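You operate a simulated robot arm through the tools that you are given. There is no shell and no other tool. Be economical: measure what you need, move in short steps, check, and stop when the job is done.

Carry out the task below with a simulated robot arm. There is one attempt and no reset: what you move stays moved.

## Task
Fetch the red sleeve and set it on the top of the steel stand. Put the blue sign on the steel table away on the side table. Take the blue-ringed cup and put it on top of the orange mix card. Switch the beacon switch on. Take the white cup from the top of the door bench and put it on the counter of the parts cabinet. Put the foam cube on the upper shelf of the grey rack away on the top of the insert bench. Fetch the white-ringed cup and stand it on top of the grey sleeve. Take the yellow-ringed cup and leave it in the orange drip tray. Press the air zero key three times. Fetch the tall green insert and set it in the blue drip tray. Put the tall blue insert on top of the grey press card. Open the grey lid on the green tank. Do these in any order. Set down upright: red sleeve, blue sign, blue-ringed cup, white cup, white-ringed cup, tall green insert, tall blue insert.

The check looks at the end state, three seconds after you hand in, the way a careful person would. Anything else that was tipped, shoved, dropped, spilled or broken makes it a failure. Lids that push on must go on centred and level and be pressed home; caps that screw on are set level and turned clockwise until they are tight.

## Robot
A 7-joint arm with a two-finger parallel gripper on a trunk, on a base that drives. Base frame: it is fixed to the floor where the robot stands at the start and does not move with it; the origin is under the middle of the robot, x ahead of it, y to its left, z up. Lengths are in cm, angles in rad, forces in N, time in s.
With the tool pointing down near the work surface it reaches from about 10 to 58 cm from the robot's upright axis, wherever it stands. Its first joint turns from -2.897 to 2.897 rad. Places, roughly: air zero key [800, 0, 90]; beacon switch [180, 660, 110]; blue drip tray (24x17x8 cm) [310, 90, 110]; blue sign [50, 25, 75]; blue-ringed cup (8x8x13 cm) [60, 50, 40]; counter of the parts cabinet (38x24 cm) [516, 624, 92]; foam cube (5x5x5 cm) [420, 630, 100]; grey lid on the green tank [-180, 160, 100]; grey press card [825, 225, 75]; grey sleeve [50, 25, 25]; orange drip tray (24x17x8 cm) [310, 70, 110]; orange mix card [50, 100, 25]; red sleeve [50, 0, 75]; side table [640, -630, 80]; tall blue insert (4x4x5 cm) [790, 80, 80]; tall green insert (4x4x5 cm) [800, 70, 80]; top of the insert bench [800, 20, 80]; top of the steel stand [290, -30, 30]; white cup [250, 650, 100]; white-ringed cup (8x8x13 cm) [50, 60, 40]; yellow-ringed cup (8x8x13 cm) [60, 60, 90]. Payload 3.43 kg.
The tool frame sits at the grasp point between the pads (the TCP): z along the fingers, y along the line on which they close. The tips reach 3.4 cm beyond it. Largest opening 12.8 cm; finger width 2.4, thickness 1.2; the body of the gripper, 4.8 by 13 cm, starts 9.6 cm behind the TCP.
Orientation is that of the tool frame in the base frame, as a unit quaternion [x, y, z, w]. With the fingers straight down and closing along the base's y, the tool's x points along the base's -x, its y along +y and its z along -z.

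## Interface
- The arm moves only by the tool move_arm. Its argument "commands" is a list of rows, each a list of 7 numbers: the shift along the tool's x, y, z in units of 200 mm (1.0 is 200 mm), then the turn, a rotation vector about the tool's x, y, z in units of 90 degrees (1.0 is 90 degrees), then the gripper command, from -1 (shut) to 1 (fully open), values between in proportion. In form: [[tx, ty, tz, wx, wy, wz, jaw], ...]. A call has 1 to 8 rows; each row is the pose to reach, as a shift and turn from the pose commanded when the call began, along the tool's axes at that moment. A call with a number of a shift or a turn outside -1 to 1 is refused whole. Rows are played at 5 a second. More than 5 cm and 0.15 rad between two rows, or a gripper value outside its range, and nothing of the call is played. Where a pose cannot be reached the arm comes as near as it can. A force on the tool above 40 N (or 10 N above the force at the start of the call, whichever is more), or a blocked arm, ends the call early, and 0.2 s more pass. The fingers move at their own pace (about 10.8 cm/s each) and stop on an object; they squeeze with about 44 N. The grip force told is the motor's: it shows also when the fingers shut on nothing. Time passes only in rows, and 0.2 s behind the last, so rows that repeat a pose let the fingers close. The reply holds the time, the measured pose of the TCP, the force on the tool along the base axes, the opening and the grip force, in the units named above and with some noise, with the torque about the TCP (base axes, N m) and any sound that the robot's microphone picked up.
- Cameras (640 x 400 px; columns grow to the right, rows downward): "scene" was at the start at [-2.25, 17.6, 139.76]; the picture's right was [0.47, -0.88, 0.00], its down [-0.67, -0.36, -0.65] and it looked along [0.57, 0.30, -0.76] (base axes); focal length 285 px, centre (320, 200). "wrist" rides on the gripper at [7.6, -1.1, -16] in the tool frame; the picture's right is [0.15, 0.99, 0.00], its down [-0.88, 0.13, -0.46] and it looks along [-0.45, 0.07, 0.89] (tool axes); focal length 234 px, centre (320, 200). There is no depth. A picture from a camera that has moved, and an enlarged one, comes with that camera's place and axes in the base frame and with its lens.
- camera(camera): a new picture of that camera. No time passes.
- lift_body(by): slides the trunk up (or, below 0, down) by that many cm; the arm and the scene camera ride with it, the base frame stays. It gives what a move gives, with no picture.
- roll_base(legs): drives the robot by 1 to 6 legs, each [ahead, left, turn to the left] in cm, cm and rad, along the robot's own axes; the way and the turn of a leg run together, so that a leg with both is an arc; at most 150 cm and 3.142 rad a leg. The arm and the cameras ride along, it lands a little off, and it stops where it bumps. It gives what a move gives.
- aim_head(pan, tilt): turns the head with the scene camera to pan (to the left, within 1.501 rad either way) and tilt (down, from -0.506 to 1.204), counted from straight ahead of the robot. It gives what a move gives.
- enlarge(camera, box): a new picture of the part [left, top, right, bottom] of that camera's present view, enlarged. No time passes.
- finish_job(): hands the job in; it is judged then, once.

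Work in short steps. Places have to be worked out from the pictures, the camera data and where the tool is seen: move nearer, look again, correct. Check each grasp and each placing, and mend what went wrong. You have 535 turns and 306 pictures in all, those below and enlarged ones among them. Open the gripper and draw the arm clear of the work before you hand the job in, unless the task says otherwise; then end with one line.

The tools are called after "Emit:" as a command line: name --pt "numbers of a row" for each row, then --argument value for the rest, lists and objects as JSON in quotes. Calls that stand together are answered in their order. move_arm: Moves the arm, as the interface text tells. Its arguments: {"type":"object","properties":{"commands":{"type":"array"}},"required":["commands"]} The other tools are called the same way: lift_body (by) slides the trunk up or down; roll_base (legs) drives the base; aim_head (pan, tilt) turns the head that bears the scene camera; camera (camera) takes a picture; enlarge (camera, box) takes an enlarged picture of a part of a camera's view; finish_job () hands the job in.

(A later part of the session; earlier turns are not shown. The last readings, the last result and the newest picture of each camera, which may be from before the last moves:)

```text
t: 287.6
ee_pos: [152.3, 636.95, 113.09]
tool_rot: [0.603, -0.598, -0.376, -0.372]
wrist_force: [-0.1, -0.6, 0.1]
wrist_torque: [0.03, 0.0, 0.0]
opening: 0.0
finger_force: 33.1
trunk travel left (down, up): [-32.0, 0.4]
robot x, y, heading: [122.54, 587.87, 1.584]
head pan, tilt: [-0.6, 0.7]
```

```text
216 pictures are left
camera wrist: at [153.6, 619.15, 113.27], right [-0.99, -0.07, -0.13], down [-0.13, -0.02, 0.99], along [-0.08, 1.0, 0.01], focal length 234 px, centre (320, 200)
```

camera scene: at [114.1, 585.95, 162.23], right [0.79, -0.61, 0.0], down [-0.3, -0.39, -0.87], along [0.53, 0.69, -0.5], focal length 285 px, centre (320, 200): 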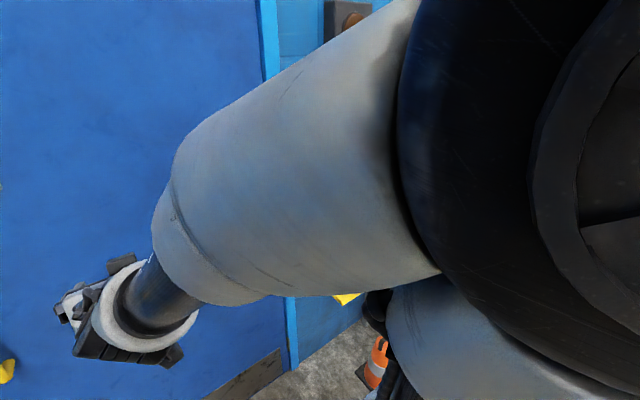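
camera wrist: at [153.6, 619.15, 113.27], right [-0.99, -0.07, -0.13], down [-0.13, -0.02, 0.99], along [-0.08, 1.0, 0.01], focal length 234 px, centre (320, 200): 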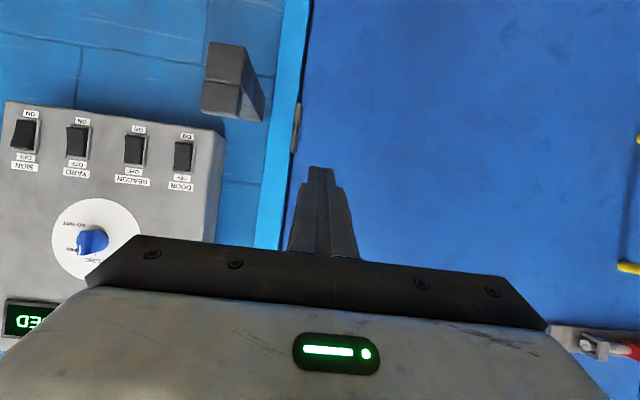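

Triangulated rocker at (182.4, 660.8, 109); ON end at z≈107. Move to a pre-press pose in front of it.

Emit:
move_arm --pt "0 -0.24 0 0 0 0 -1" --pt "0 -0.48 0 0 0 0 -1" --pt "0 -0.72 0 0 0 0 -1" --pt "0 -0.95 0 0 0 0 -1" --pt "0 -0.95 0 0 0 0 -1"

Emit:
move_arm --pt "0 -0.2 0.1 0 0 0 -1" --pt "0 -0.4 0.2 0 0 0 -1" --pt "-0.02 -0.56 0.35 0 0 0 -1" --pt "-0.03 -0.56 0.5 0 0 0 -1" --pt "-0.03 -0.56 0.6 0 0 0 -1" --pt "-0.03 -0.56 0.6 0 0 0 -1"

Emit:
camera --camera "wrist"

```text
t: 288.8
ee_pos: [171.34, 636.86, 112.96]
tool_rot: [0.603, -0.597, -0.376, -0.372]
wrist_force: [0.3, 0.5, 0.4]
wrist_torque: [0.01, 0.0, -0.01]
opening: 0.0
finger_force: 33.0
trunk travel left (down, up): [-32.0, 0.4]
robot x, y, heading: [122.65, 588.23, 1.583]
head pan, tilt: [-0.6, 0.7]
```

```text
t: 290.2
ee_pos: [182.14, 647.93, 108.4]
tool_rot: [0.603, -0.598, -0.375, -0.372]
wrist_force: [0.2, 0.2, -0.7]
wrist_torque: [0.04, -0.02, -0.04]
opening: 0.0
finger_force: 32.7
trunk travel left (down, up): [-32.0, 0.4]
robot x, y, heading: [122.39, 587.88, 1.584]
head pan, tilt: [-0.6, 0.7]
```

```text
215 pictures are left
camera wrist: at [183.46, 630.35, 108.6], right [-0.99, -0.07, -0.13], down [-0.13, -0.02, 0.99], along [-0.08, 1.0, 0.01], focal length 234 px, centre (320, 200)
```

wrist: 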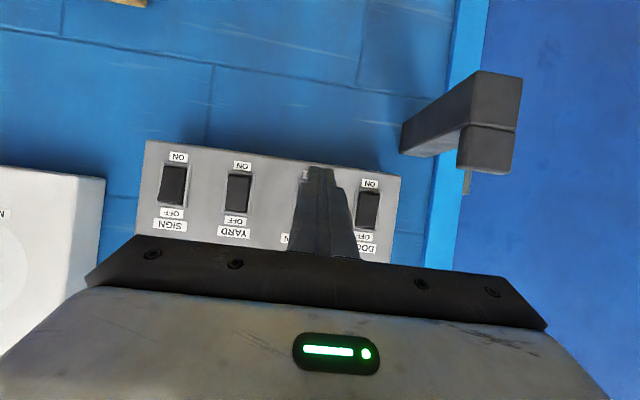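

Tip is in front of the BEACON rocker; adjust +0.5 in x, −0.4 in z, advance 8 cm, then press in small steps.

Emit:
move_arm --pt "-0.06 -0.025 0.15 0 0 0 -1" --pt "-0.12 -0.025 0.28 0 0 0 -1" --pt "-0.158 -0.025 0.368 0 0 0 -1" --pt "-0.158 -0.025 0.368 0 0 0 -1"

Emit:
move_arm --pt "-0.0088 0 0.018 0 0 0 -1" --pt "-0.0176 0 0.036 0 0 0 -1" --pt "-0.0264 0 0.054 0 0 0 -1" --pt "-0.035 0 0.072 0 0 0 -1" --pt "-0.044 0 0.09 0 0 0 -1"

Emit:
camera --camera "wrist"

```text
t: 291.2
ee_pos: [180.12, 652.98, 108.87]
tool_rot: [0.603, -0.597, -0.375, -0.373]
wrist_force: [-0.3, 0.7, 0.0]
wrist_torque: [0.01, 0.02, -0.02]
opening: 0.0
finger_force: 33.6
out of reach, approached as far as the arm can: row 1, 2, 3, 4
trunk travel left (down, up): [-32.0, 0.4]
robot x, y, heading: [122.2, 588.21, 1.585]
head pan, tilt: [-0.6, 0.7]
```

```text
t: 292.4
ee_pos: [179.21, 654.33, 109.26]
tool_rot: [0.603, -0.598, -0.374, -0.372]
wrist_force: [-1.1, 0.1, -1.1]
wrist_torque: [0.0, -0.01, 0.02]
opening: 0.0
finger_force: 32.8
out of reach, approached as far as the arm can: row 2, 3, 4, 5
trunk travel left (down, up): [-32.0, 0.4]
robot x, y, heading: [122.52, 588.11, 1.579]
head pan, tilt: [-0.6, 0.7]
```

```text
214 pictures are left
camera wrist: at [180.49, 636.66, 109.44], right [-0.99, -0.07, -0.13], down [-0.13, -0.02, 0.99], along [-0.07, 1.0, 0.01], focal length 234 px, centre (320, 200)
```

wrist: 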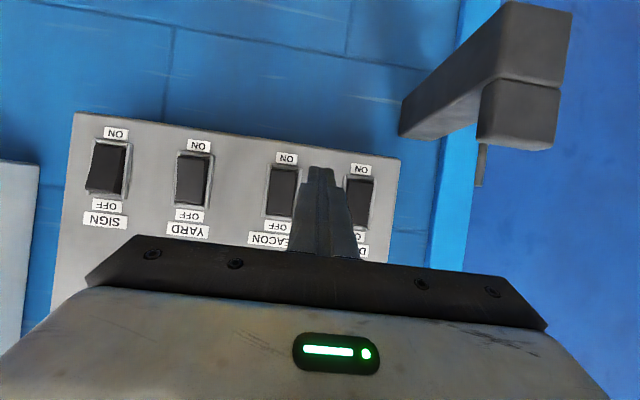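

Reach limit. Pull back, drive the base 12 cm forward, then retry.

Emit:
move_arm --pt "0.1 -0.06 -0.2 0 0 0 -1" --pt "0.2 -0.13 -0.4 0 0 0 -1" --pt "0.29 -0.18 -0.6 0 0 0 -1" --pt "0.35 -0.18 -0.72 0 0 0 -1"

Emit:
roll_base --legs '[[12, 0, -0.01]]'

Emit:
camera --camera "wrist"

```text
t: 293.4
ee_pos: [183.04, 638.32, 109.1]
tool_rot: [0.603, -0.597, -0.375, -0.372]
wrist_force: [-0.4, -0.3, 0.0]
wrist_torque: [-0.01, -0.02, -0.02]
opening: 0.01
finger_force: 33.0
trunk travel left (down, up): [-32.0, 0.4]
robot x, y, heading: [122.71, 587.92, 1.58]
head pan, tilt: [-0.6, 0.7]
```

```text
t: 294.6
ee_pos: [183.41, 649.76, 109.1]
tool_rot: [0.601, -0.6, -0.374, -0.374]
wrist_force: [0.6, -0.4, -0.1]
wrist_torque: [-0.02, -0.03, 0.01]
opening: 0.0
finger_force: 33.1
trunk travel left (down, up): [-32.0, 0.4]
robot x, y, heading: [122.54, 599.9, 1.576]
head pan, tilt: [-0.6, 0.7]
```

```text
213 pictures are left
camera wrist: at [184.65, 632.11, 109.31], right [-0.99, -0.06, -0.13], down [-0.13, -0.02, 0.99], along [-0.07, 1.0, 0.01], focal length 234 px, centre (320, 200)
```

wrist: 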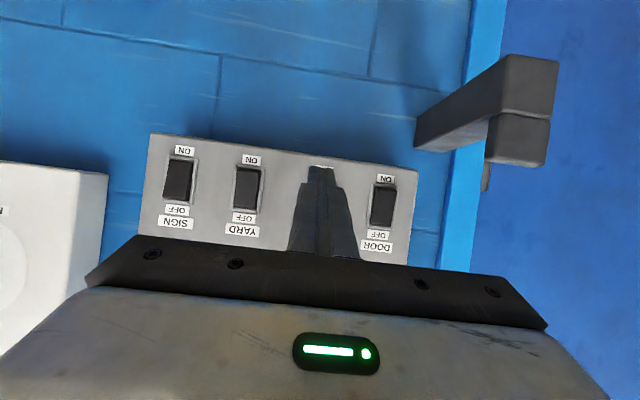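

Now centred on BEACON. Lower 0.8, advance 6.5 cm, then press gradually.

Emit:
move_arm --pt "0.0 0 0.1 0 0 0 -1" --pt "-0.06 0 0.22 0 0 0 -1" --pt "-0.107 0 0.309 0 0 0 -1" --pt "-0.107 0 0.309 0 0 0 -1"

Emit:
move_arm --pt "-0.0066 0 0.0135 0 0 0 -1" --pt "-0.0132 0 0.027 0 0 0 -1" --pt "-0.0198 0 0.04 0 0 0 -1" --pt "-0.0264 0 0.054 0 0 0 -1" --pt "-0.033 0 0.0675 0 0 0 -1" --pt "-0.04 0 0.081 0 0 0 -1"

```text
t: 295.6
ee_pos: [183.6, 656.5, 108.35]
tool_rot: [0.601, -0.599, -0.374, -0.374]
wrist_force: [-1.2, -0.3, -0.7]
wrist_torque: [0.02, -0.04, 0.05]
opening: 0.0
finger_force: 32.7
trunk travel left (down, up): [-32.0, 0.4]
robot x, y, heading: [122.49, 599.64, 1.57]
head pan, tilt: [-0.6, 0.7]
```

```text
t: 297.0
ee_pos: [183.97, 657.17, 108.24]
tool_rot: [-0.601, 0.602, 0.37, 0.373]
wrist_force: [-0.2, -7.9, 1.2]
wrist_torque: [0.06, -0.05, 0.02]
opening: 0.02
finger_force: 32.6
trunk travel left (down, up): [-32.0, 0.4]
robot x, y, heading: [122.51, 599.47, 1.569]
head pan, tilt: [-0.6, 0.7]
stopped in row 6: the force on the tool passed its limit at 42 N (the readings are from after the stop); the commanded pose is now the measured one
```

Pressed with 42 N. Back off and check the rocker.

Emit:
move_arm --pt "0.06 0 -0.12 0 0 0 -1" --pt "0.15 0 -0.3 0 0 0 -1" --pt "0.2 0.2 -0.4 0 0 0 -1" --pt "0.2 0.4 -0.4 0 0 0 -1"

Emit:
enlarge --camera "wrist" --box '[100, 120, 340, 270]'

```text
t: 298.0
ee_pos: [175.91, 648.23, 108.15]
tool_rot: [0.601, -0.601, -0.372, -0.373]
wrist_force: [1.0, -0.4, -0.2]
wrist_torque: [0.0, 0.05, 0.0]
opening: 0.0
finger_force: 33.0
trunk travel left (down, up): [-32.0, 0.4]
robot x, y, heading: [122.53, 600.34, 1.568]
head pan, tilt: [-0.6, 0.7]
```

```text
2.67 times, centred on (220, 195) of wrist
camera zoom: at [176.96, 630.56, 108.49], right [-0.99, -0.06, -0.13], down [-0.13, -0.01, 0.99], along [-0.06, 1.0, 0.01], focal length 624 px, centre (587, 213)
```

zoom: 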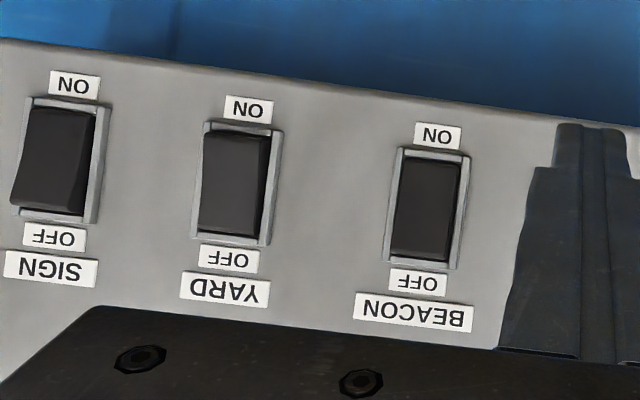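

Emit:
enlarge --camera "wrist" --box '[165, 160, 285, 235]'

Emit:
aim_head --pan -0.25 --tilt -0.35

Emit:
camera --camera "scene"

```text
5.33 times, centred on (225, 198) of wrist
camera zoom: at [176.96, 630.56, 108.49], right [-0.99, -0.06, -0.13], down [-0.13, -0.01, 0.99], along [-0.06, 1.0, 0.01], focal length 1249 px, centre (827, 213)
```

zoom: 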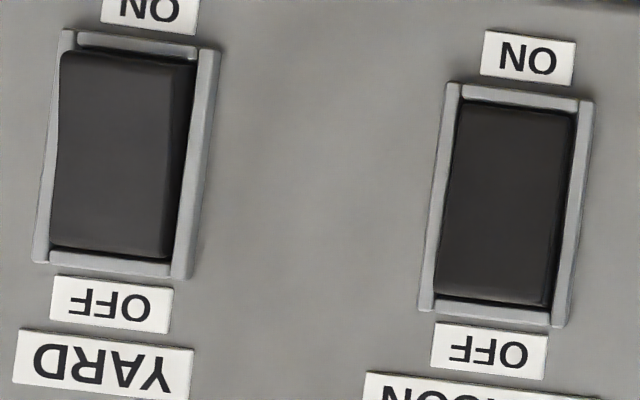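

```text
t: 299.3
ee_pos: [175.91, 648.31, 108.21]
tool_rot: [-0.601, 0.602, 0.372, 0.373]
wrist_force: [-0.1, 0.5, 0.3]
wrist_torque: [-0.01, 0.01, -0.02]
opening: 0.03
finger_force: 33.1
trunk travel left (down, up): [-32.0, 0.4]
robot x, y, heading: [122.38, 599.87, 1.571]
head pan, tilt: [-0.25, -0.351]
```

```text
210 pictures are left
camera scene: at [110.25, 598.25, 169.95], right [0.97, -0.25, 0.0], down [0.08, 0.33, -0.94], along [0.23, 0.91, 0.34], focal length 285 px, centre (320, 200)
```

scene: 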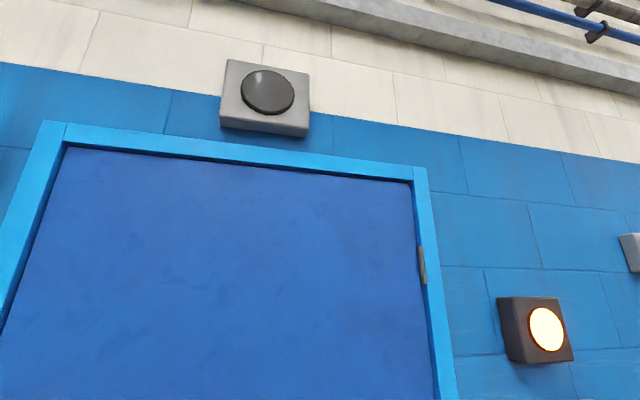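

The beacon lamp is now lit. Back away from the wall, bring the arm in front, and head to the door bench for the white cup.

Emit:
roll_base --legs '[[-50, 0, 0]]'

Emit:
move_arm --pt "-0.1 0.2 -0.1 0 0 0 1" --pt "-0.2 0.4 -0.2 0 0 0 1" --pt "-0.3 0.6 -0.3 0 0 0 1" --pt "-0.4 0.8 -0.4 0 0 0 1" --pt "-0.45 0.98 -0.45 0 0 0 1"

Emit:
move_arm --pt "0 0.24 0 0 0 0 1" --pt "0 0.48 0 0 0 0 1" --pt "0 0.72 0 0 0 0 1" --pt "0 0.96 0 0 0 0 1"

Emit:
roll_base --legs '[[-12, -108, 0]]'

Emit:
aim_head --pan 0.3 --tilt 0.55

Emit:
camera --camera "scene"

Emit:
camera --camera "wrist"

```text
t: 302.3
ee_pos: [175.81, 597.37, 108.2]
tool_rot: [0.603, -0.6, -0.373, -0.372]
wrist_force: [0.3, 0.0, -0.3]
wrist_torque: [-0.03, -0.03, 0.02]
opening: 0.0
finger_force: 32.6
trunk travel left (down, up): [-32.0, 0.4]
robot x, y, heading: [122.43, 548.55, 1.578]
head pan, tilt: [-0.25, -0.351]
```

```text
t: 303.5
ee_pos: [156.31, 593.2, 120.08]
tool_rot: [0.603, -0.601, -0.371, -0.371]
wrist_force: [-0.3, 0.3, 0.8]
wrist_torque: [-0.01, 0.0, 0.0]
opening: 12.81
finger_force: 0.0
trunk travel left (down, up): [-32.0, 0.4]
robot x, y, heading: [122.66, 548.38, 1.579]
head pan, tilt: [-0.25, -0.351]
```

```text
t: 304.5
ee_pos: [137.49, 594.86, 120.4]
tool_rot: [0.604, -0.6, -0.372, -0.37]
wrist_force: [0.4, -1.0, 1.0]
wrist_torque: [0.0, 0.03, 0.01]
opening: 12.81
finger_force: 0.1
out of reach, approached as far as the arm can: row 4
trunk travel left (down, up): [-32.0, 0.4]
robot x, y, heading: [122.28, 548.54, 1.58]
head pan, tilt: [-0.25, -0.351]
```

```text
t: 315.0
ee_pos: [244.89, 583.35, 120.58]
tool_rot: [0.602, -0.601, -0.372, -0.371]
wrist_force: [-0.4, 0.0, -0.3]
wrist_torque: [-0.03, 0.02, -0.01]
opening: 12.78
finger_force: 0.0
trunk travel left (down, up): [-32.0, 0.4]
robot x, y, heading: [229.91, 537.06, 1.571]
head pan, tilt: [-0.25, -0.351]
```

```text
t: 316.2
ee_pos: [244.91, 583.22, 120.56]
tool_rot: [0.602, -0.601, -0.372, -0.371]
wrist_force: [-0.2, 0.6, -0.5]
wrist_torque: [0.0, 0.03, 0.03]
opening: 12.82
finger_force: 0.0
trunk travel left (down, up): [-32.0, 0.4]
robot x, y, heading: [229.92, 537.16, 1.578]
head pan, tilt: [0.3, 0.55]
```

```text
209 pictures are left
camera scene: at [212.91, 536.67, 161.95], right [0.95, 0.3, 0.0], down [0.16, -0.5, -0.85], along [-0.25, 0.81, -0.52], focal length 285 px, centre (320, 200)
```

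scene: 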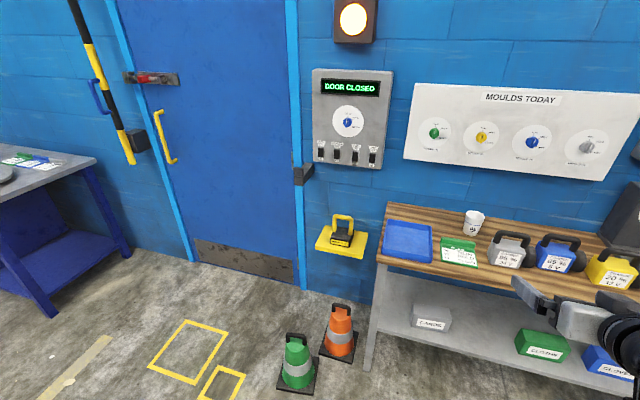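

```text
208 pictures are left
camera wrist: at [246.07, 565.57, 120.92], right [-0.99, -0.07, -0.13], down [-0.13, -0.01, 0.99], along [-0.07, 1.0, 0.0], focal length 234 px, centre (320, 200)
```

wrist: 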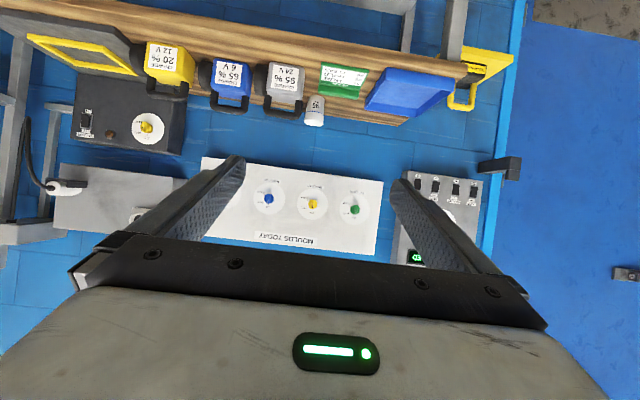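

White cup is near the back of the bench next to a grey battery. Drive nearer for a better look.

Emit:
roll_base --legs '[[36, 0, 0]]'

Emit:
camera --camera "wrist"

Emit:
aim_head --pan 0.0 --tilt 0.75

Emit:
camera --camera "scene"

```text
t: 318.6
ee_pos: [244.17, 620.65, 120.58]
tool_rot: [0.605, -0.598, -0.374, -0.37]
wrist_force: [-0.6, 0.7, 0.5]
wrist_torque: [0.0, -0.05, 0.0]
opening: 12.81
finger_force: 0.1
trunk travel left (down, up): [-32.0, 0.4]
robot x, y, heading: [229.2, 574.44, 1.587]
head pan, tilt: [0.3, 0.55]
```

```text
207 pictures are left
camera wrist: at [245.53, 602.81, 120.91], right [-0.99, -0.08, -0.13], down [-0.13, -0.01, 0.99], along [-0.08, 1.0, 0.0], focal length 234 px, centre (320, 200)
```

wrist: 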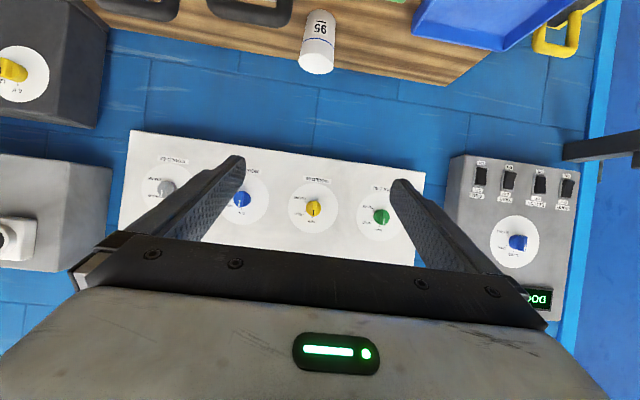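

```text
t: 319.4
ee_pos: [244.23, 620.53, 120.49]
tool_rot: [0.606, -0.598, -0.374, -0.368]
wrist_force: [-0.7, -0.3, -0.1]
wrist_torque: [0.03, 0.02, 0.01]
opening: 12.79
finger_force: 0.0
trunk travel left (down, up): [-32.0, 0.4]
robot x, y, heading: [228.95, 574.26, 1.582]
head pan, tilt: [0.0, 0.75]
```

```text
206 pictures are left
camera scene: at [215.3, 573.3, 160.2], right [1.0, 0.01, 0.0], down [0.01, -0.68, -0.73], along [-0.01, 0.73, -0.68], focal length 285 px, centre (320, 200)
```

scene: 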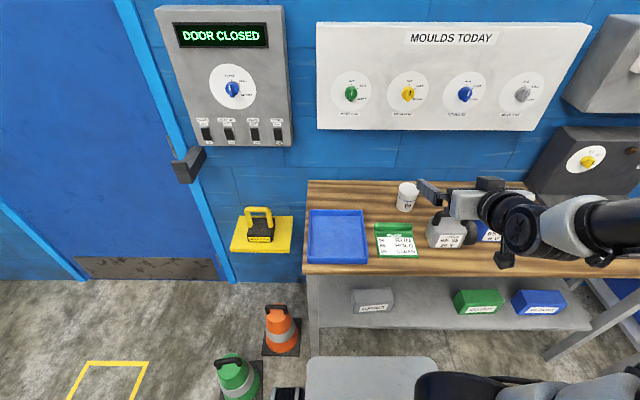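

Cup: rim centre ≈(246.5, 654, 92), bench ≈81.5; battery lies in front-right (handle top ≈95). Use a ~40° tilt; move base 6 cm closer and re-orient.

Emit:
roll_base --legs '[[6, 0, -0.012]]'

Emit:
move_arm --pt "0.08 -0.05 0.14 0 0.07 0 1" --pt "0.16 -0.1 0.28 0 0.14 0 1" --pt "0.24 -0.12 0.42 0 0.21 0 1" --pt "0.3 -0.12 0.55 0 0.267 0 1" --pt "0.3 -0.12 0.55 0 0.267 0 1"

Emit:
camera --camera "wrist"

```text
t: 320.4
ee_pos: [244.73, 626.44, 120.5]
tool_rot: [-0.602, 0.602, 0.372, 0.371]
wrist_force: [0.3, 0.6, -0.4]
wrist_torque: [-0.02, -0.04, 0.0]
opening: 12.79
finger_force: 0.0
trunk travel left (down, up): [-32.0, 0.4]
robot x, y, heading: [229.18, 580.45, 1.573]
head pan, tilt: [0.0, 0.75]
```

```text
t: 321.6
ee_pos: [247.01, 633.41, 110.16]
tool_rot: [-0.665, 0.666, 0.237, 0.239]
wrist_force: [0.2, -0.1, 0.2]
wrist_torque: [0.02, -0.02, 0.02]
opening: 12.78
finger_force: 0.0
trunk travel left (down, up): [-32.0, 0.4]
robot x, y, heading: [229.65, 580.55, 1.569]
head pan, tilt: [0.0, 0.75]
```

```text
205 pictures are left
camera wrist: at [248.18, 617.39, 117.7], right [-0.99, -0.11, -0.09], down [-0.13, 0.39, 0.91], along [-0.07, 0.91, -0.4], focal length 234 px, centre (320, 200)
```

wrist: 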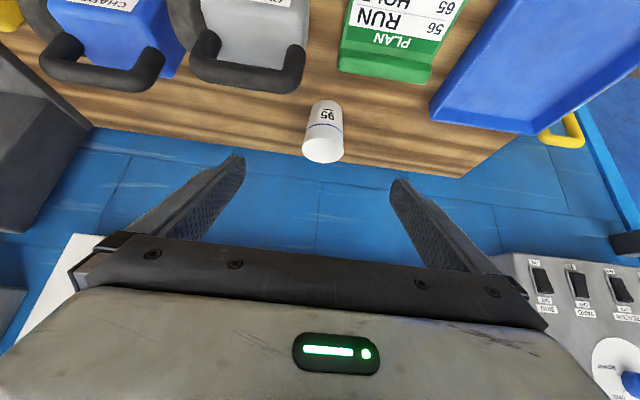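

Approach: first 19 cm along the tool, shifting slightly.

Emit:
move_arm --pt "-0.03 0.03 0.2 0 0 0 1" --pt "-0.06 0.05 0.4 0 0 0 1" --pt "-0.09 0.05 0.6 0 0 0 1" --pt "-0.09 0.05 0.8 0 0 0 1" --pt "-0.09 0.05 0.9 0 0 0 1" --pt "-0.09 0.05 0.9 0 0 0 1"

Emit:
camera --camera "wrist"

Emit:
camera --camera "scene"

```text
t: 323.0
ee_pos: [246.12, 646.41, 97.52]
tool_rot: [-0.665, 0.666, 0.238, 0.238]
wrist_force: [0.1, -0.8, 0.2]
wrist_torque: [-0.02, -0.02, -0.05]
opening: 12.81
finger_force: 0.1
trunk travel left (down, up): [-32.0, 0.4]
robot x, y, heading: [229.7, 580.37, 1.572]
head pan, tilt: [0.0, 0.75]
```

```text
204 pictures are left
camera wrist: at [247.29, 630.32, 105.01], right [-0.99, -0.11, -0.09], down [-0.13, 0.39, 0.91], along [-0.07, 0.91, -0.4], focal length 234 px, centre (320, 200)
```

wrist: 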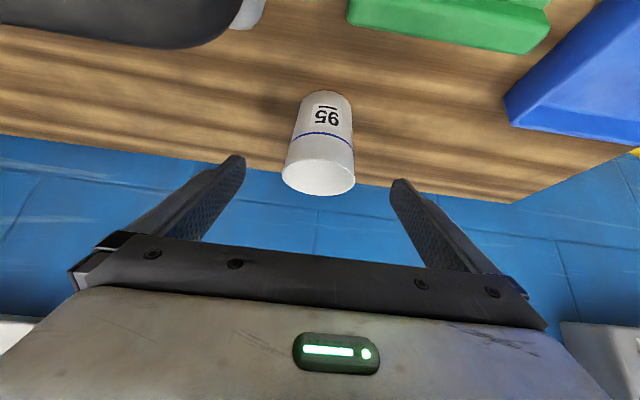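

```text
203 pictures are left
camera scene: at [215.27, 579.6, 160.2], right [1.0, 0.0, 0.0], down [0.0, -0.68, -0.73], along [0.0, 0.73, -0.68], focal length 285 px, centre (320, 200)
```

scene: 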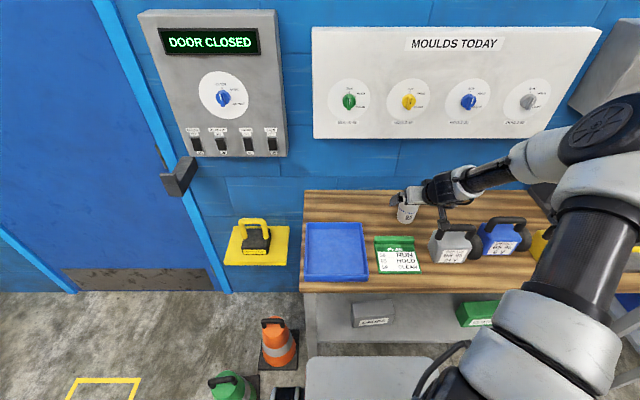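

Cup refined to (246.1, 651.2), rim ≈93.5. Final approach, close, and lift.

Emit:
move_arm --pt "0.03 0 0.17 0 0 0 1" --pt "0.05 0 0.33 0 0 0 1" --pt "0.068 0 0.462 0 0 0 1" --pt "0.068 0 0.462 0 0 0 0.4" --pt "0.068 0 0.462 0 0 0 -1" --pt "0.068 0 0.462 0 0 0 -1" --pt "0.068 0 0.462 0 0 0 -1" --pt "0.068 0 0.462 0 0 0 -1"

Emit:
camera --camera "wrist"

```text
t: 324.8
ee_pos: [245.98, 651.16, 89.51]
tool_rot: [-0.665, 0.666, 0.238, 0.239]
wrist_force: [-0.1, 1.1, 1.4]
wrist_torque: [0.01, 0.01, -0.01]
opening: 6.74
finger_force: 43.7
trunk travel left (down, up): [-32.0, 0.4]
robot x, y, heading: [229.29, 580.2, 1.572]
head pan, tilt: [0.0, 0.75]
```

```text
202 pictures are left
camera wrist: at [247.12, 635.06, 97.06], right [-0.99, -0.11, -0.09], down [-0.13, 0.39, 0.91], along [-0.07, 0.91, -0.4], focal length 234 px, centre (320, 200)
```

wrist: 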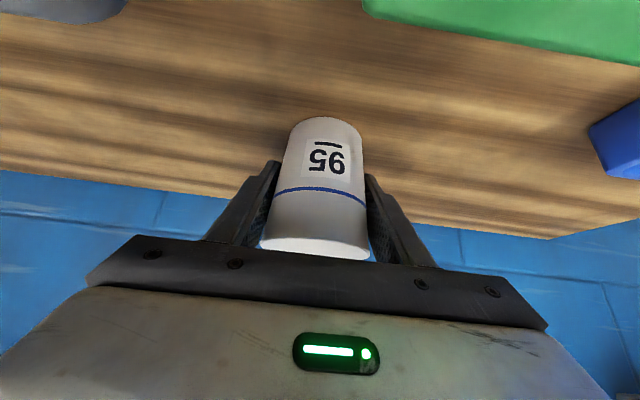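

Gripped at 6.74. Lift gently and pull back from the bench.

Emit:
move_arm --pt "-0.03 0 -0.037 0 0 0 -1" --pt "-0.09 0 -0.11 0 0 0 -1" --pt "-0.18 0 -0.22 0 0 0 -1" --pt "-0.3 0 -0.36 0 0 0 -1" --pt "-0.42 0 -0.51 0 0 0 -1" --pt "-0.5 0 -0.61 0 0 0 -1" --pt "-0.5 0 -0.61 0 0 0 -1"

Emit:
roll_base --legs '[[-55, 0, 0]]'

Emit:
camera --camera "wrist"

Emit:
aim_head --pan -0.9 --tilt 0.35

Emit:
camera --camera "scene"

```text
t: 326.4
ee_pos: [246.03, 651.0, 105.19]
tool_rot: [-0.665, 0.666, 0.239, 0.238]
wrist_force: [0.6, -0.1, -1.1]
wrist_torque: [-0.02, -0.01, 0.02]
opening: 6.71
finger_force: 44.2
trunk travel left (down, up): [-32.0, 0.4]
robot x, y, heading: [229.55, 580.58, 1.573]
head pan, tilt: [0.0, 0.75]
```

```text
t: 329.6
ee_pos: [246.76, 595.13, 105.15]
tool_rot: [-0.66, 0.671, 0.237, 0.241]
wrist_force: [0.0, -0.7, -0.2]
wrist_torque: [0.01, -0.01, -0.01]
opening: 6.67
finger_force: 44.2
trunk travel left (down, up): [-32.0, 0.4]
robot x, y, heading: [228.93, 524.58, 1.556]
head pan, tilt: [0.0, 0.75]
```

```text
201 pictures are left
camera wrist: at [247.64, 579.06, 112.63], right [-0.99, -0.1, -0.09], down [-0.12, 0.39, 0.91], along [-0.05, 0.91, -0.4], focal length 234 px, centre (320, 200)
```

wrist: 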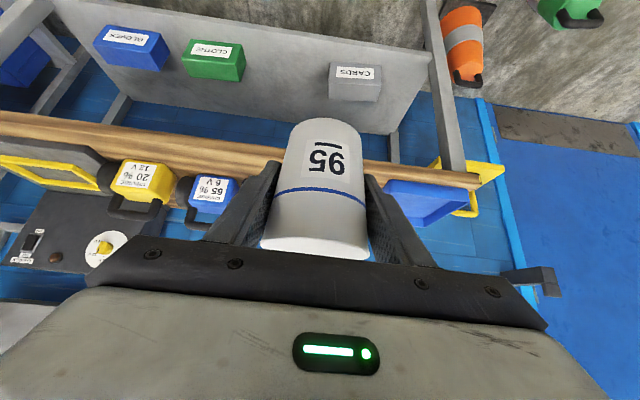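

```text
t: 330.8
ee_pos: [246.75, 594.99, 105.2]
tool_rot: [-0.66, 0.672, 0.236, 0.24]
wrist_force: [-0.2, 0.0, -1.0]
wrist_torque: [0.02, -0.03, 0.07]
opening: 6.69
finger_force: 44.2
trunk travel left (down, up): [-32.0, 0.4]
robot x, y, heading: [229.13, 525.07, 1.554]
head pan, tilt: [-0.901, 0.351]
```

```text
200 pictures are left
camera scene: at [222.03, 521.62, 163.76], right [0.61, -0.79, 0.0], down [-0.27, -0.21, -0.94], along [0.75, 0.57, -0.34], focal length 285 px, centre (320, 200)
```

scene: 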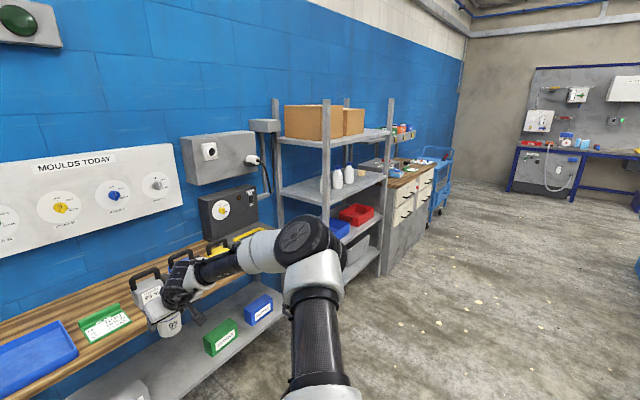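

Strafe right toward the parts cabinet (≈x 510), keeping the same distance from the wall.

Emit:
roll_base --legs '[[-5, -135, 0.017], [0, -135, 0]]'

Emit:
aim_head --pan 0.15 --tilt 0.6

Emit:
camera --camera "scene"

Emit:
camera --camera "wrist"

```text
t: 356.4
ee_pos: [511.39, 589.45, 105.17]
tool_rot: [0.668, -0.663, -0.239, -0.238]
wrist_force: [0.3, -0.9, -0.3]
wrist_torque: [0.0, 0.03, 0.01]
opening: 6.63
finger_force: 43.6
trunk travel left (down, up): [-32.0, 0.4]
robot x, y, heading: [495.52, 518.73, 1.579]
head pan, tilt: [-0.901, 0.351]
```

```text
t: 357.7
ee_pos: [511.51, 589.36, 105.17]
tool_rot: [0.667, -0.664, -0.239, -0.238]
wrist_force: [0.1, 0.6, 0.5]
wrist_torque: [0.01, 0.02, 0.02]
opening: 6.63
finger_force: 44.5
trunk travel left (down, up): [-32.0, 0.4]
robot x, y, heading: [494.91, 518.57, 1.579]
head pan, tilt: [0.15, 0.6]
```

```text
199 pictures are left
camera scene: at [479.86, 518.21, 161.49], right [0.99, 0.16, 0.0], down [0.09, -0.56, -0.83], along [-0.13, 0.82, -0.56], focal length 285 px, centre (320, 200)
```

scene: 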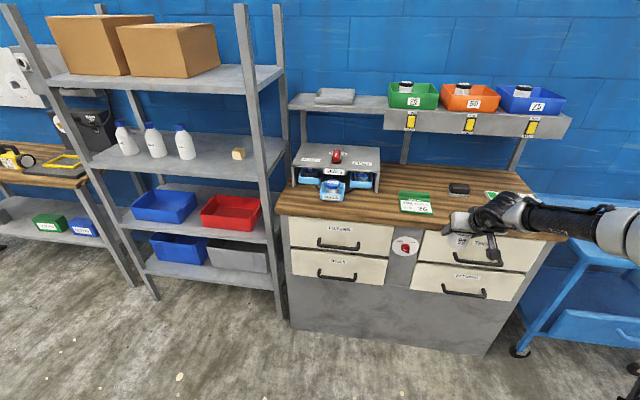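

```text
198 pictures are left
camera wrist: at [512.72, 573.37, 112.62], right [-0.99, -0.12, -0.09], down [-0.13, 0.39, 0.91], along [-0.07, 0.91, -0.4], focal length 234 px, centre (320, 200)
```

wrist: 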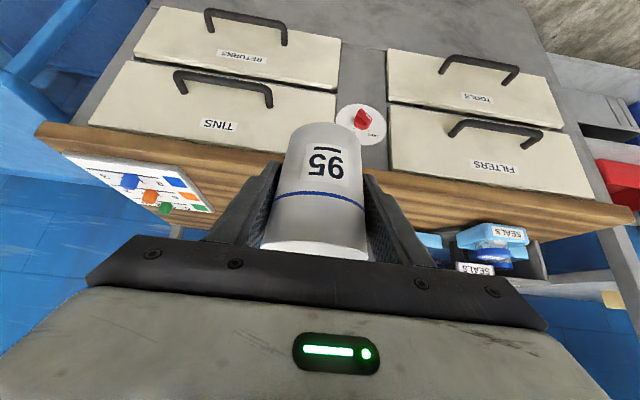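

Foam cube spotted on the rack shelf. Free counter spot judged at ≈(522, 616). Shift base right 10.5 and forward 26.

Emit:
roll_base --legs '[[26, -10.5, -0.008]]'

Emit:
camera --camera "wrist"

Emit:
camera --camera "scene"

```text
t: 359.6
ee_pos: [522.89, 614.22, 104.96]
tool_rot: [-0.664, 0.668, 0.237, 0.238]
wrist_force: [0.7, -0.6, 0.4]
wrist_torque: [-0.02, 0.01, -0.03]
opening: 6.62
finger_force: 43.6
trunk travel left (down, up): [-32.0, 0.4]
robot x, y, heading: [506.02, 543.5, 1.559]
head pan, tilt: [0.15, 0.6]
```

```text
197 pictures are left
camera wrist: at [524.02, 598.29, 112.6], right [-0.99, -0.11, -0.09], down [-0.13, 0.39, 0.91], along [-0.06, 0.91, -0.4], focal length 234 px, centre (320, 200)
```

wrist: 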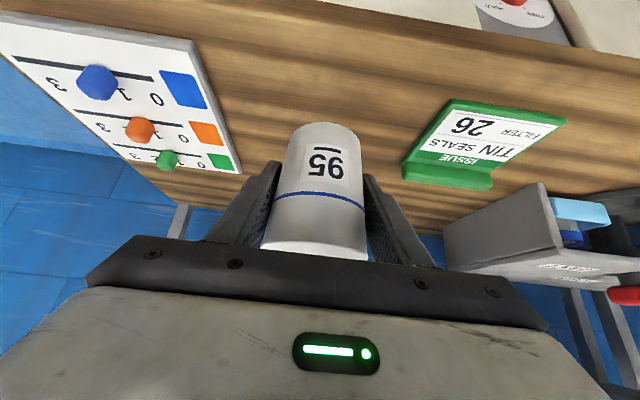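

```text
196 pictures are left
camera scene: at [490.4, 543.6, 161.49], right [0.99, 0.14, 0.0], down [0.08, -0.56, -0.82], along [-0.12, 0.82, -0.57], focal length 285 px, centre (320, 200)
```

scene: 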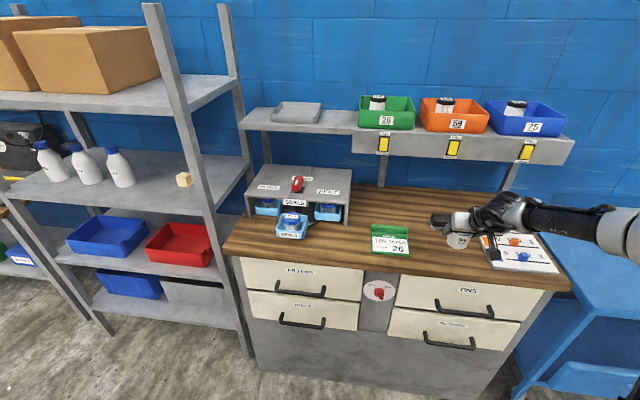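

Gap between card (x≤510.5) and slider board (x≥535) is centred at 522.8 – good. Descend.

Emit:
move_arm --pt "0.04 0 0.05 0 0 0 -1" --pt "0.095 0 0.116 0 0 0 -1" --pt "0.11 0 0.135 0 0 0 -1" --pt "0.125 0 0.153 0 0 0 -1" --pt "0.14 0 0.17 0 0 0 -1" --pt "0.155 0 0.19 0 0 0 -1"

Emit:
camera --camera "wrist"

```text
t: 361.0
ee_pos: [523.02, 614.42, 100.17]
tool_rot: [-0.663, 0.668, 0.237, 0.24]
wrist_force: [-0.2, -0.8, -0.5]
wrist_torque: [-0.02, -0.01, 0.01]
opening: 6.63
finger_force: 43.8
trunk travel left (down, up): [-32.0, 0.4]
robot x, y, heading: [505.68, 543.52, 1.566]
head pan, tilt: [0.15, 0.6]
```

```text
195 pictures are left
camera wrist: at [524.02, 598.31, 107.72], right [-0.99, -0.11, -0.09], down [-0.13, 0.39, 0.91], along [-0.06, 0.91, -0.4], focal length 234 px, centre (320, 200)
```

wrist: 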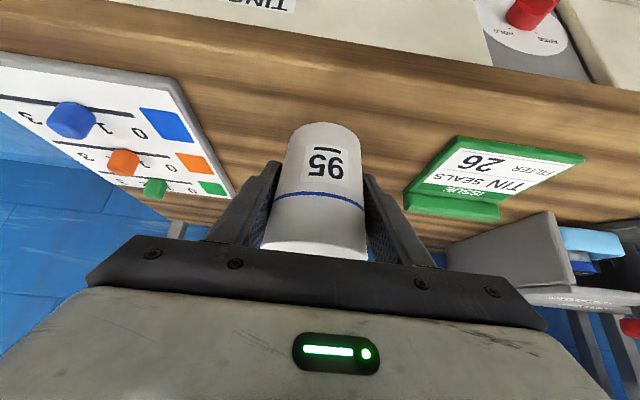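

Still above the wood. Continue creeping.

Emit:
move_arm --pt "0.016 0 0.019 0 0 0 -1" --pt "0.032 0 0.038 0 0 0 -1" --pt "0.048 0 0.058 0 0 0 -1" --pt "0.063 0 0.077 0 0 0 -1" --pt "0.079 0 0.096 0 0 0 -1" --pt "0.095 0 0.115 0 0 0 -1"

```text
t: 362.4
ee_pos: [522.8, 614.34, 97.22]
tool_rot: [-0.664, 0.667, 0.238, 0.239]
wrist_force: [-0.6, 0.1, -1.1]
wrist_torque: [0.0, 0.01, -0.03]
opening: 6.62
finger_force: 44.1
trunk travel left (down, up): [-32.0, 0.4]
robot x, y, heading: [506.1, 543.85, 1.568]
head pan, tilt: [0.15, 0.6]
```

Emit:
move_arm --pt "0.01 0 0.012 0 0 0 -1" --pt "0.02 0 0.024 0 0 0 -1" --pt "0.03 0 0.036 0 0 0 -1" --pt "0.04 0 0.048 0 0 0 -1" --pt "0.05 0 0.06 0 0 0 -1" --pt "0.06 0 0.072 0 0 0 -1"

Emit:
camera --camera "wrist"

```text
t: 363.8
ee_pos: [522.91, 614.22, 95.69]
tool_rot: [-0.663, 0.668, 0.238, 0.241]
wrist_force: [-1.6, -5.2, 25.4]
wrist_torque: [0.19, 0.01, 0.03]
opening: 6.45
finger_force: 44.8
trunk travel left (down, up): [-32.0, 0.4]
robot x, y, heading: [505.73, 543.73, 1.563]
head pan, tilt: [0.15, 0.6]
```

```text
194 pictures are left
camera wrist: at [523.94, 598.15, 103.1], right [-0.99, -0.11, -0.09], down [-0.13, 0.39, 0.91], along [-0.06, 0.92, -0.4], focal length 234 px, centre (320, 200)
```

wrist: 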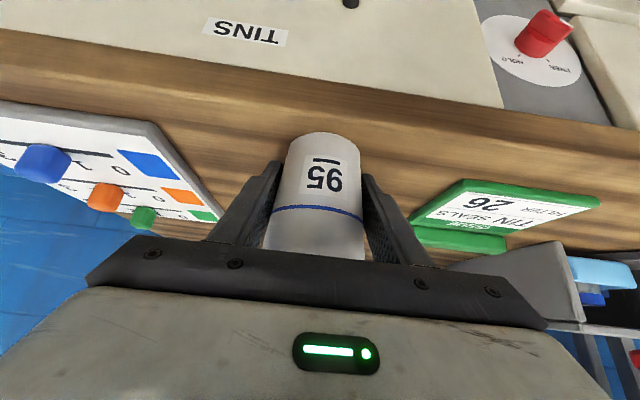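

Contact. Ease, open to ~10 cm, withdraw.

Emit:
move_arm --pt "-0.01 0 -0.012 0 0 0 -1" --pt "-0.016 0 -0.019 0 0 0 -1" --pt "-0.016 0 -0.019 0 0 0 0.2" --pt "-0.016 0 -0.019 0 0 0 0.45" --pt "-0.016 0 -0.019 0 0 0 0.5" --pt "-0.016 0 -0.12 0 0 0 0.5" --pt "-0.016 0 -0.3 0 0 0 0.5"

Emit:
move_arm --pt "0 0 -0.2 0 0 0 0.5" --pt "0 0 -0.4 0 0 0 0.5" --pt "0 0 -0.6 0 0 0 0.5"

Emit:
camera --camera "wrist"

```text
t: 365.4
ee_pos: [523.06, 610.88, 100.35]
tool_rot: [-0.664, 0.668, 0.238, 0.239]
wrist_force: [-0.2, -0.9, -0.2]
wrist_torque: [-0.01, -0.04, 0.02]
opening: 9.61
finger_force: 0.0
trunk travel left (down, up): [-32.0, 0.4]
robot x, y, heading: [505.8, 543.73, 1.566]
head pan, tilt: [0.15, 0.6]
```

```text
t: 366.2
ee_pos: [522.73, 603.13, 109.61]
tool_rot: [-0.664, 0.668, 0.237, 0.239]
wrist_force: [0.0, 0.5, -0.2]
wrist_torque: [0.0, -0.01, 0.04]
opening: 9.61
finger_force: 0.1
trunk travel left (down, up): [-32.0, 0.4]
robot x, y, heading: [505.69, 543.97, 1.563]
head pan, tilt: [0.15, 0.6]
```

```text
193 pictures are left
camera wrist: at [523.84, 587.02, 117.17], right [-0.99, -0.11, -0.09], down [-0.13, 0.39, 0.91], along [-0.06, 0.91, -0.4], focal length 234 px, centre (320, 200)
```

wrist: 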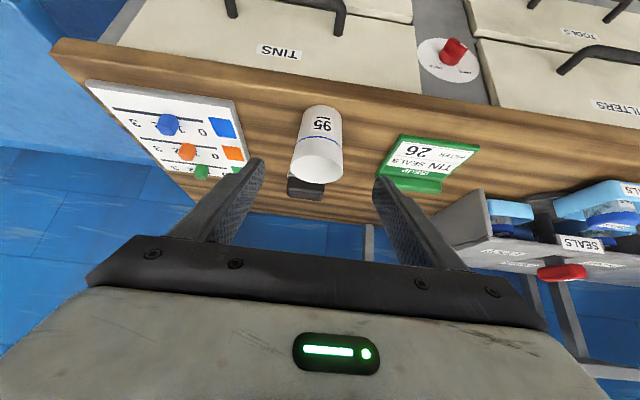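

White cup stands on the counter. Back off, strafe left to the rack and inspect the foam cube.

Emit:
roll_base --legs '[[-22, 0, 0.006], [0, 90, 0]]'

Emit:
aim_head --pan 0.15 --tilt 0.45

Emit:
camera --camera "scene"

Emit:
camera --camera "wrist"

```text
t: 376.5
ee_pos: [430.81, 580.11, 109.68]
tool_rot: [0.676, -0.655, -0.242, -0.235]
wrist_force: [0.1, -0.4, -0.2]
wrist_torque: [-0.05, -0.02, -0.01]
opening: 9.59
finger_force: 0.1
trunk travel left (down, up): [-32.0, 0.4]
robot x, y, heading: [416.04, 520.15, 1.599]
head pan, tilt: [0.15, 0.6]
```

```text
t: 377.2
ee_pos: [430.74, 580.15, 109.54]
tool_rot: [0.676, -0.655, -0.242, -0.235]
wrist_force: [-0.4, 0.2, -0.3]
wrist_torque: [-0.01, 0.0, -0.02]
opening: 9.58
finger_force: 0.0
trunk travel left (down, up): [-32.0, 0.4]
robot x, y, heading: [416.03, 519.89, 1.601]
head pan, tilt: [0.15, 0.45]
```

```text
192 pictures are left
camera scene: at [400.64, 519.69, 162.84], right [0.98, 0.18, 0.0], down [0.08, -0.43, -0.9], along [-0.16, 0.89, -0.44], focal length 285 px, centre (320, 200)
```

scene: 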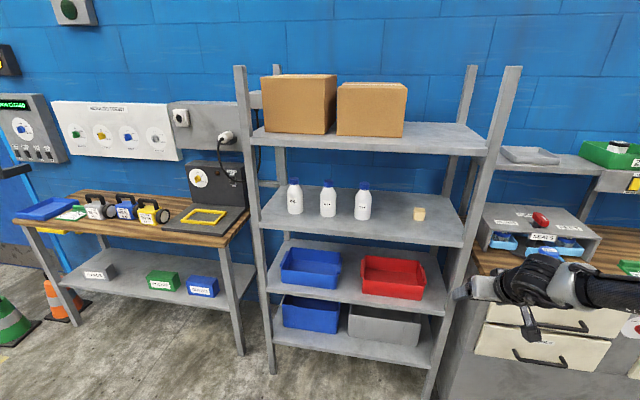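

```text
191 pictures are left
camera wrist: at [432.48, 564.1, 117.15], right [-0.99, -0.14, -0.09], down [-0.14, 0.39, 0.91], along [-0.1, 0.91, -0.4], focal length 234 px, centre (320, 200)
```

wrist: 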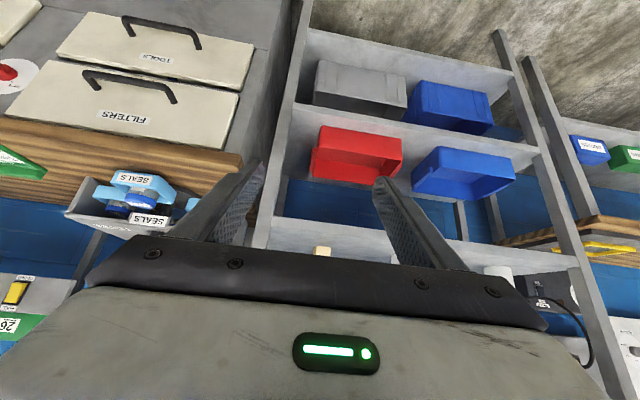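

Cube ≈(424, 626, 106.5), shelf ≈104, right upright at x≈434. Set 50° tilt, raise, and drive forward under the upper shelf level.

Emit:
move_arm --pt "-0.1 0 -0.13 0 -0.06 0 0.4" --pt "-0.22 0 -0.27 0 -0.12 0 0.4" --pt "-0.3 0 -0.37 0 -0.12 0 0.4" --pt "-0.3 0 -0.37 0 -0.12 0 0.4"

Emit:
roll_base --legs '[[28, 9, -0.03]]'

Emit:
camera --camera "wrist"

Emit:
camera --camera "scene"

```text
t: 378.2
ee_pos: [430.77, 580.04, 119.23]
tool_rot: [0.65, -0.63, -0.306, -0.295]
wrist_force: [0.2, -0.1, -0.4]
wrist_torque: [-0.02, 0.0, 0.02]
opening: 8.99
finger_force: 0.1
trunk travel left (down, up): [-32.0, 0.4]
robot x, y, heading: [416.17, 520.16, 1.604]
head pan, tilt: [0.15, 0.45]
```

```text
t: 380.2
ee_pos: [423.01, 607.52, 119.09]
tool_rot: [0.642, -0.638, -0.301, -0.299]
wrist_force: [0.4, 0.5, 0.0]
wrist_torque: [-0.03, -0.01, 0.03]
opening: 8.93
finger_force: 0.0
trunk travel left (down, up): [-32.0, 0.4]
robot x, y, heading: [407.05, 548.44, 1.576]
head pan, tilt: [0.15, 0.45]
```

```text
190 pictures are left
camera wrist: at [424.18, 590.35, 123.55], right [-0.99, -0.1, -0.11], down [-0.13, 0.21, 0.97], along [-0.07, 0.97, -0.22], focal length 234 px, centre (320, 200)
```

wrist: 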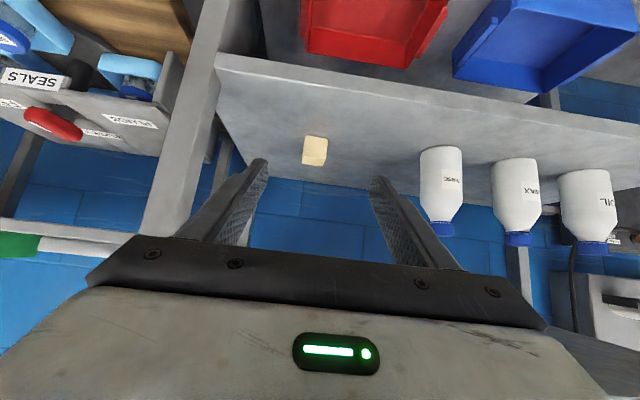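

```text
189 pictures are left
camera scene: at [391.17, 548.01, 162.84], right [0.99, 0.16, 0.0], down [0.07, -0.43, -0.9], along [-0.14, 0.89, -0.44], focal length 285 px, centre (320, 200)
```

scene: 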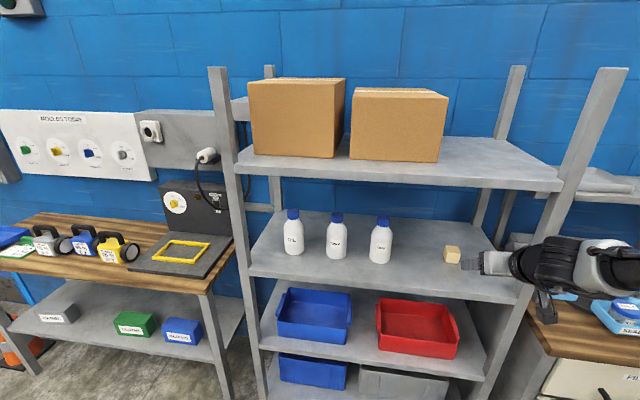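

Refined: cube (423.2, 635, ~103), shelf ≈100.5, front ≈614. Lower 8 cm, drive in 17 cm, then look.

Emit:
move_arm --pt "0.15 0 0.128 0 0 0 0.4" --pt "0.307 0 0.256 0 0 0 0.4" --pt "0.307 0 0.256 0 0 0 0.4"

Emit:
roll_base --legs '[[17, 0, 0]]'

Emit:
camera --camera "wrist"

```text
t: 381.0
ee_pos: [422.97, 607.73, 110.88]
tool_rot: [0.642, -0.638, -0.301, -0.298]
wrist_force: [0.9, -0.3, -0.4]
wrist_torque: [0.01, 0.02, -0.01]
opening: 8.96
finger_force: 0.0
trunk travel left (down, up): [-32.0, 0.4]
robot x, y, heading: [406.94, 547.69, 1.578]
head pan, tilt: [0.15, 0.45]
```

```text
t: 382.5
ee_pos: [422.79, 624.57, 110.86]
tool_rot: [0.642, -0.639, -0.3, -0.299]
wrist_force: [0.3, 0.1, 0.1]
wrist_torque: [-0.01, 0.01, 0.01]
opening: 8.96
finger_force: 0.1
trunk travel left (down, up): [-32.0, 0.4]
robot x, y, heading: [406.57, 564.82, 1.576]
head pan, tilt: [0.15, 0.45]
```

```text
188 pictures are left
camera wrist: at [424.15, 607.43, 115.3], right [-0.99, -0.1, -0.11], down [-0.13, 0.21, 0.97], along [-0.07, 0.97, -0.22], focal length 234 px, centre (320, 200)
```

wrist: 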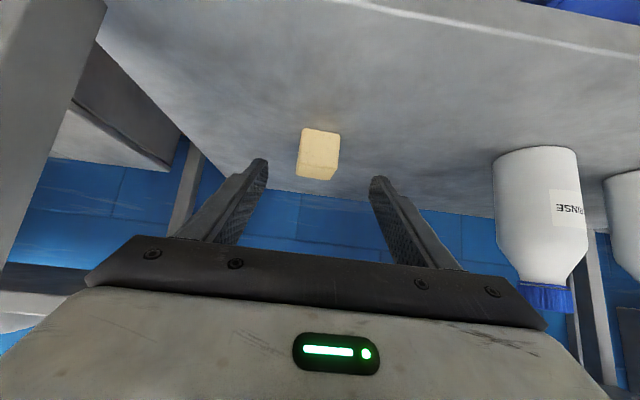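

Advance to the cube.

Emit:
move_arm --pt "-0.06 0 0.2 0 0 0 0.4" --pt "-0.12 0 0.4 0 0 0 0.4" --pt "-0.128 0 0.55 0 0 0 0.4" --pt "-0.128 0 0.66 0 0 0 0.4" --pt "-0.128 0 0.66 0 0 0 0.4"

Emit:
camera --camera "wrist"

```text
t: 383.7
ee_pos: [422.98, 636.24, 105.11]
tool_rot: [0.641, -0.637, -0.303, -0.303]
wrist_force: [2.3, -21.7, 34.5]
wrist_torque: [-0.04, 1.44, 1.07]
opening: 8.78
finger_force: 0.0
trunk travel left (down, up): [-32.0, 0.4]
robot x, y, heading: [406.89, 564.84, 1.58]
head pan, tilt: [0.15, 0.45]
```

```text
187 pictures are left
camera wrist: at [424.18, 619.0, 109.32], right [-0.99, -0.1, -0.11], down [-0.13, 0.2, 0.97], along [-0.07, 0.97, -0.22], focal length 234 px, centre (320, 200)
```

wrist: 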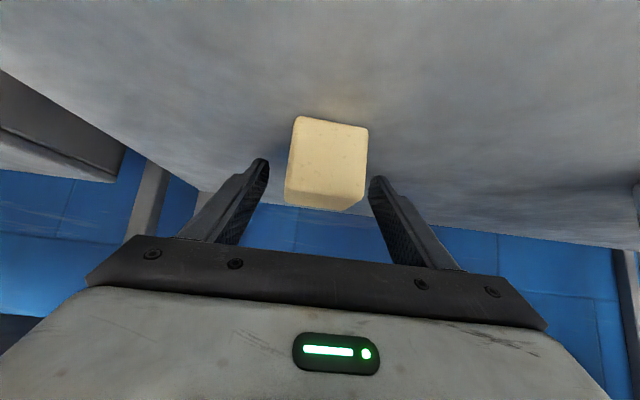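

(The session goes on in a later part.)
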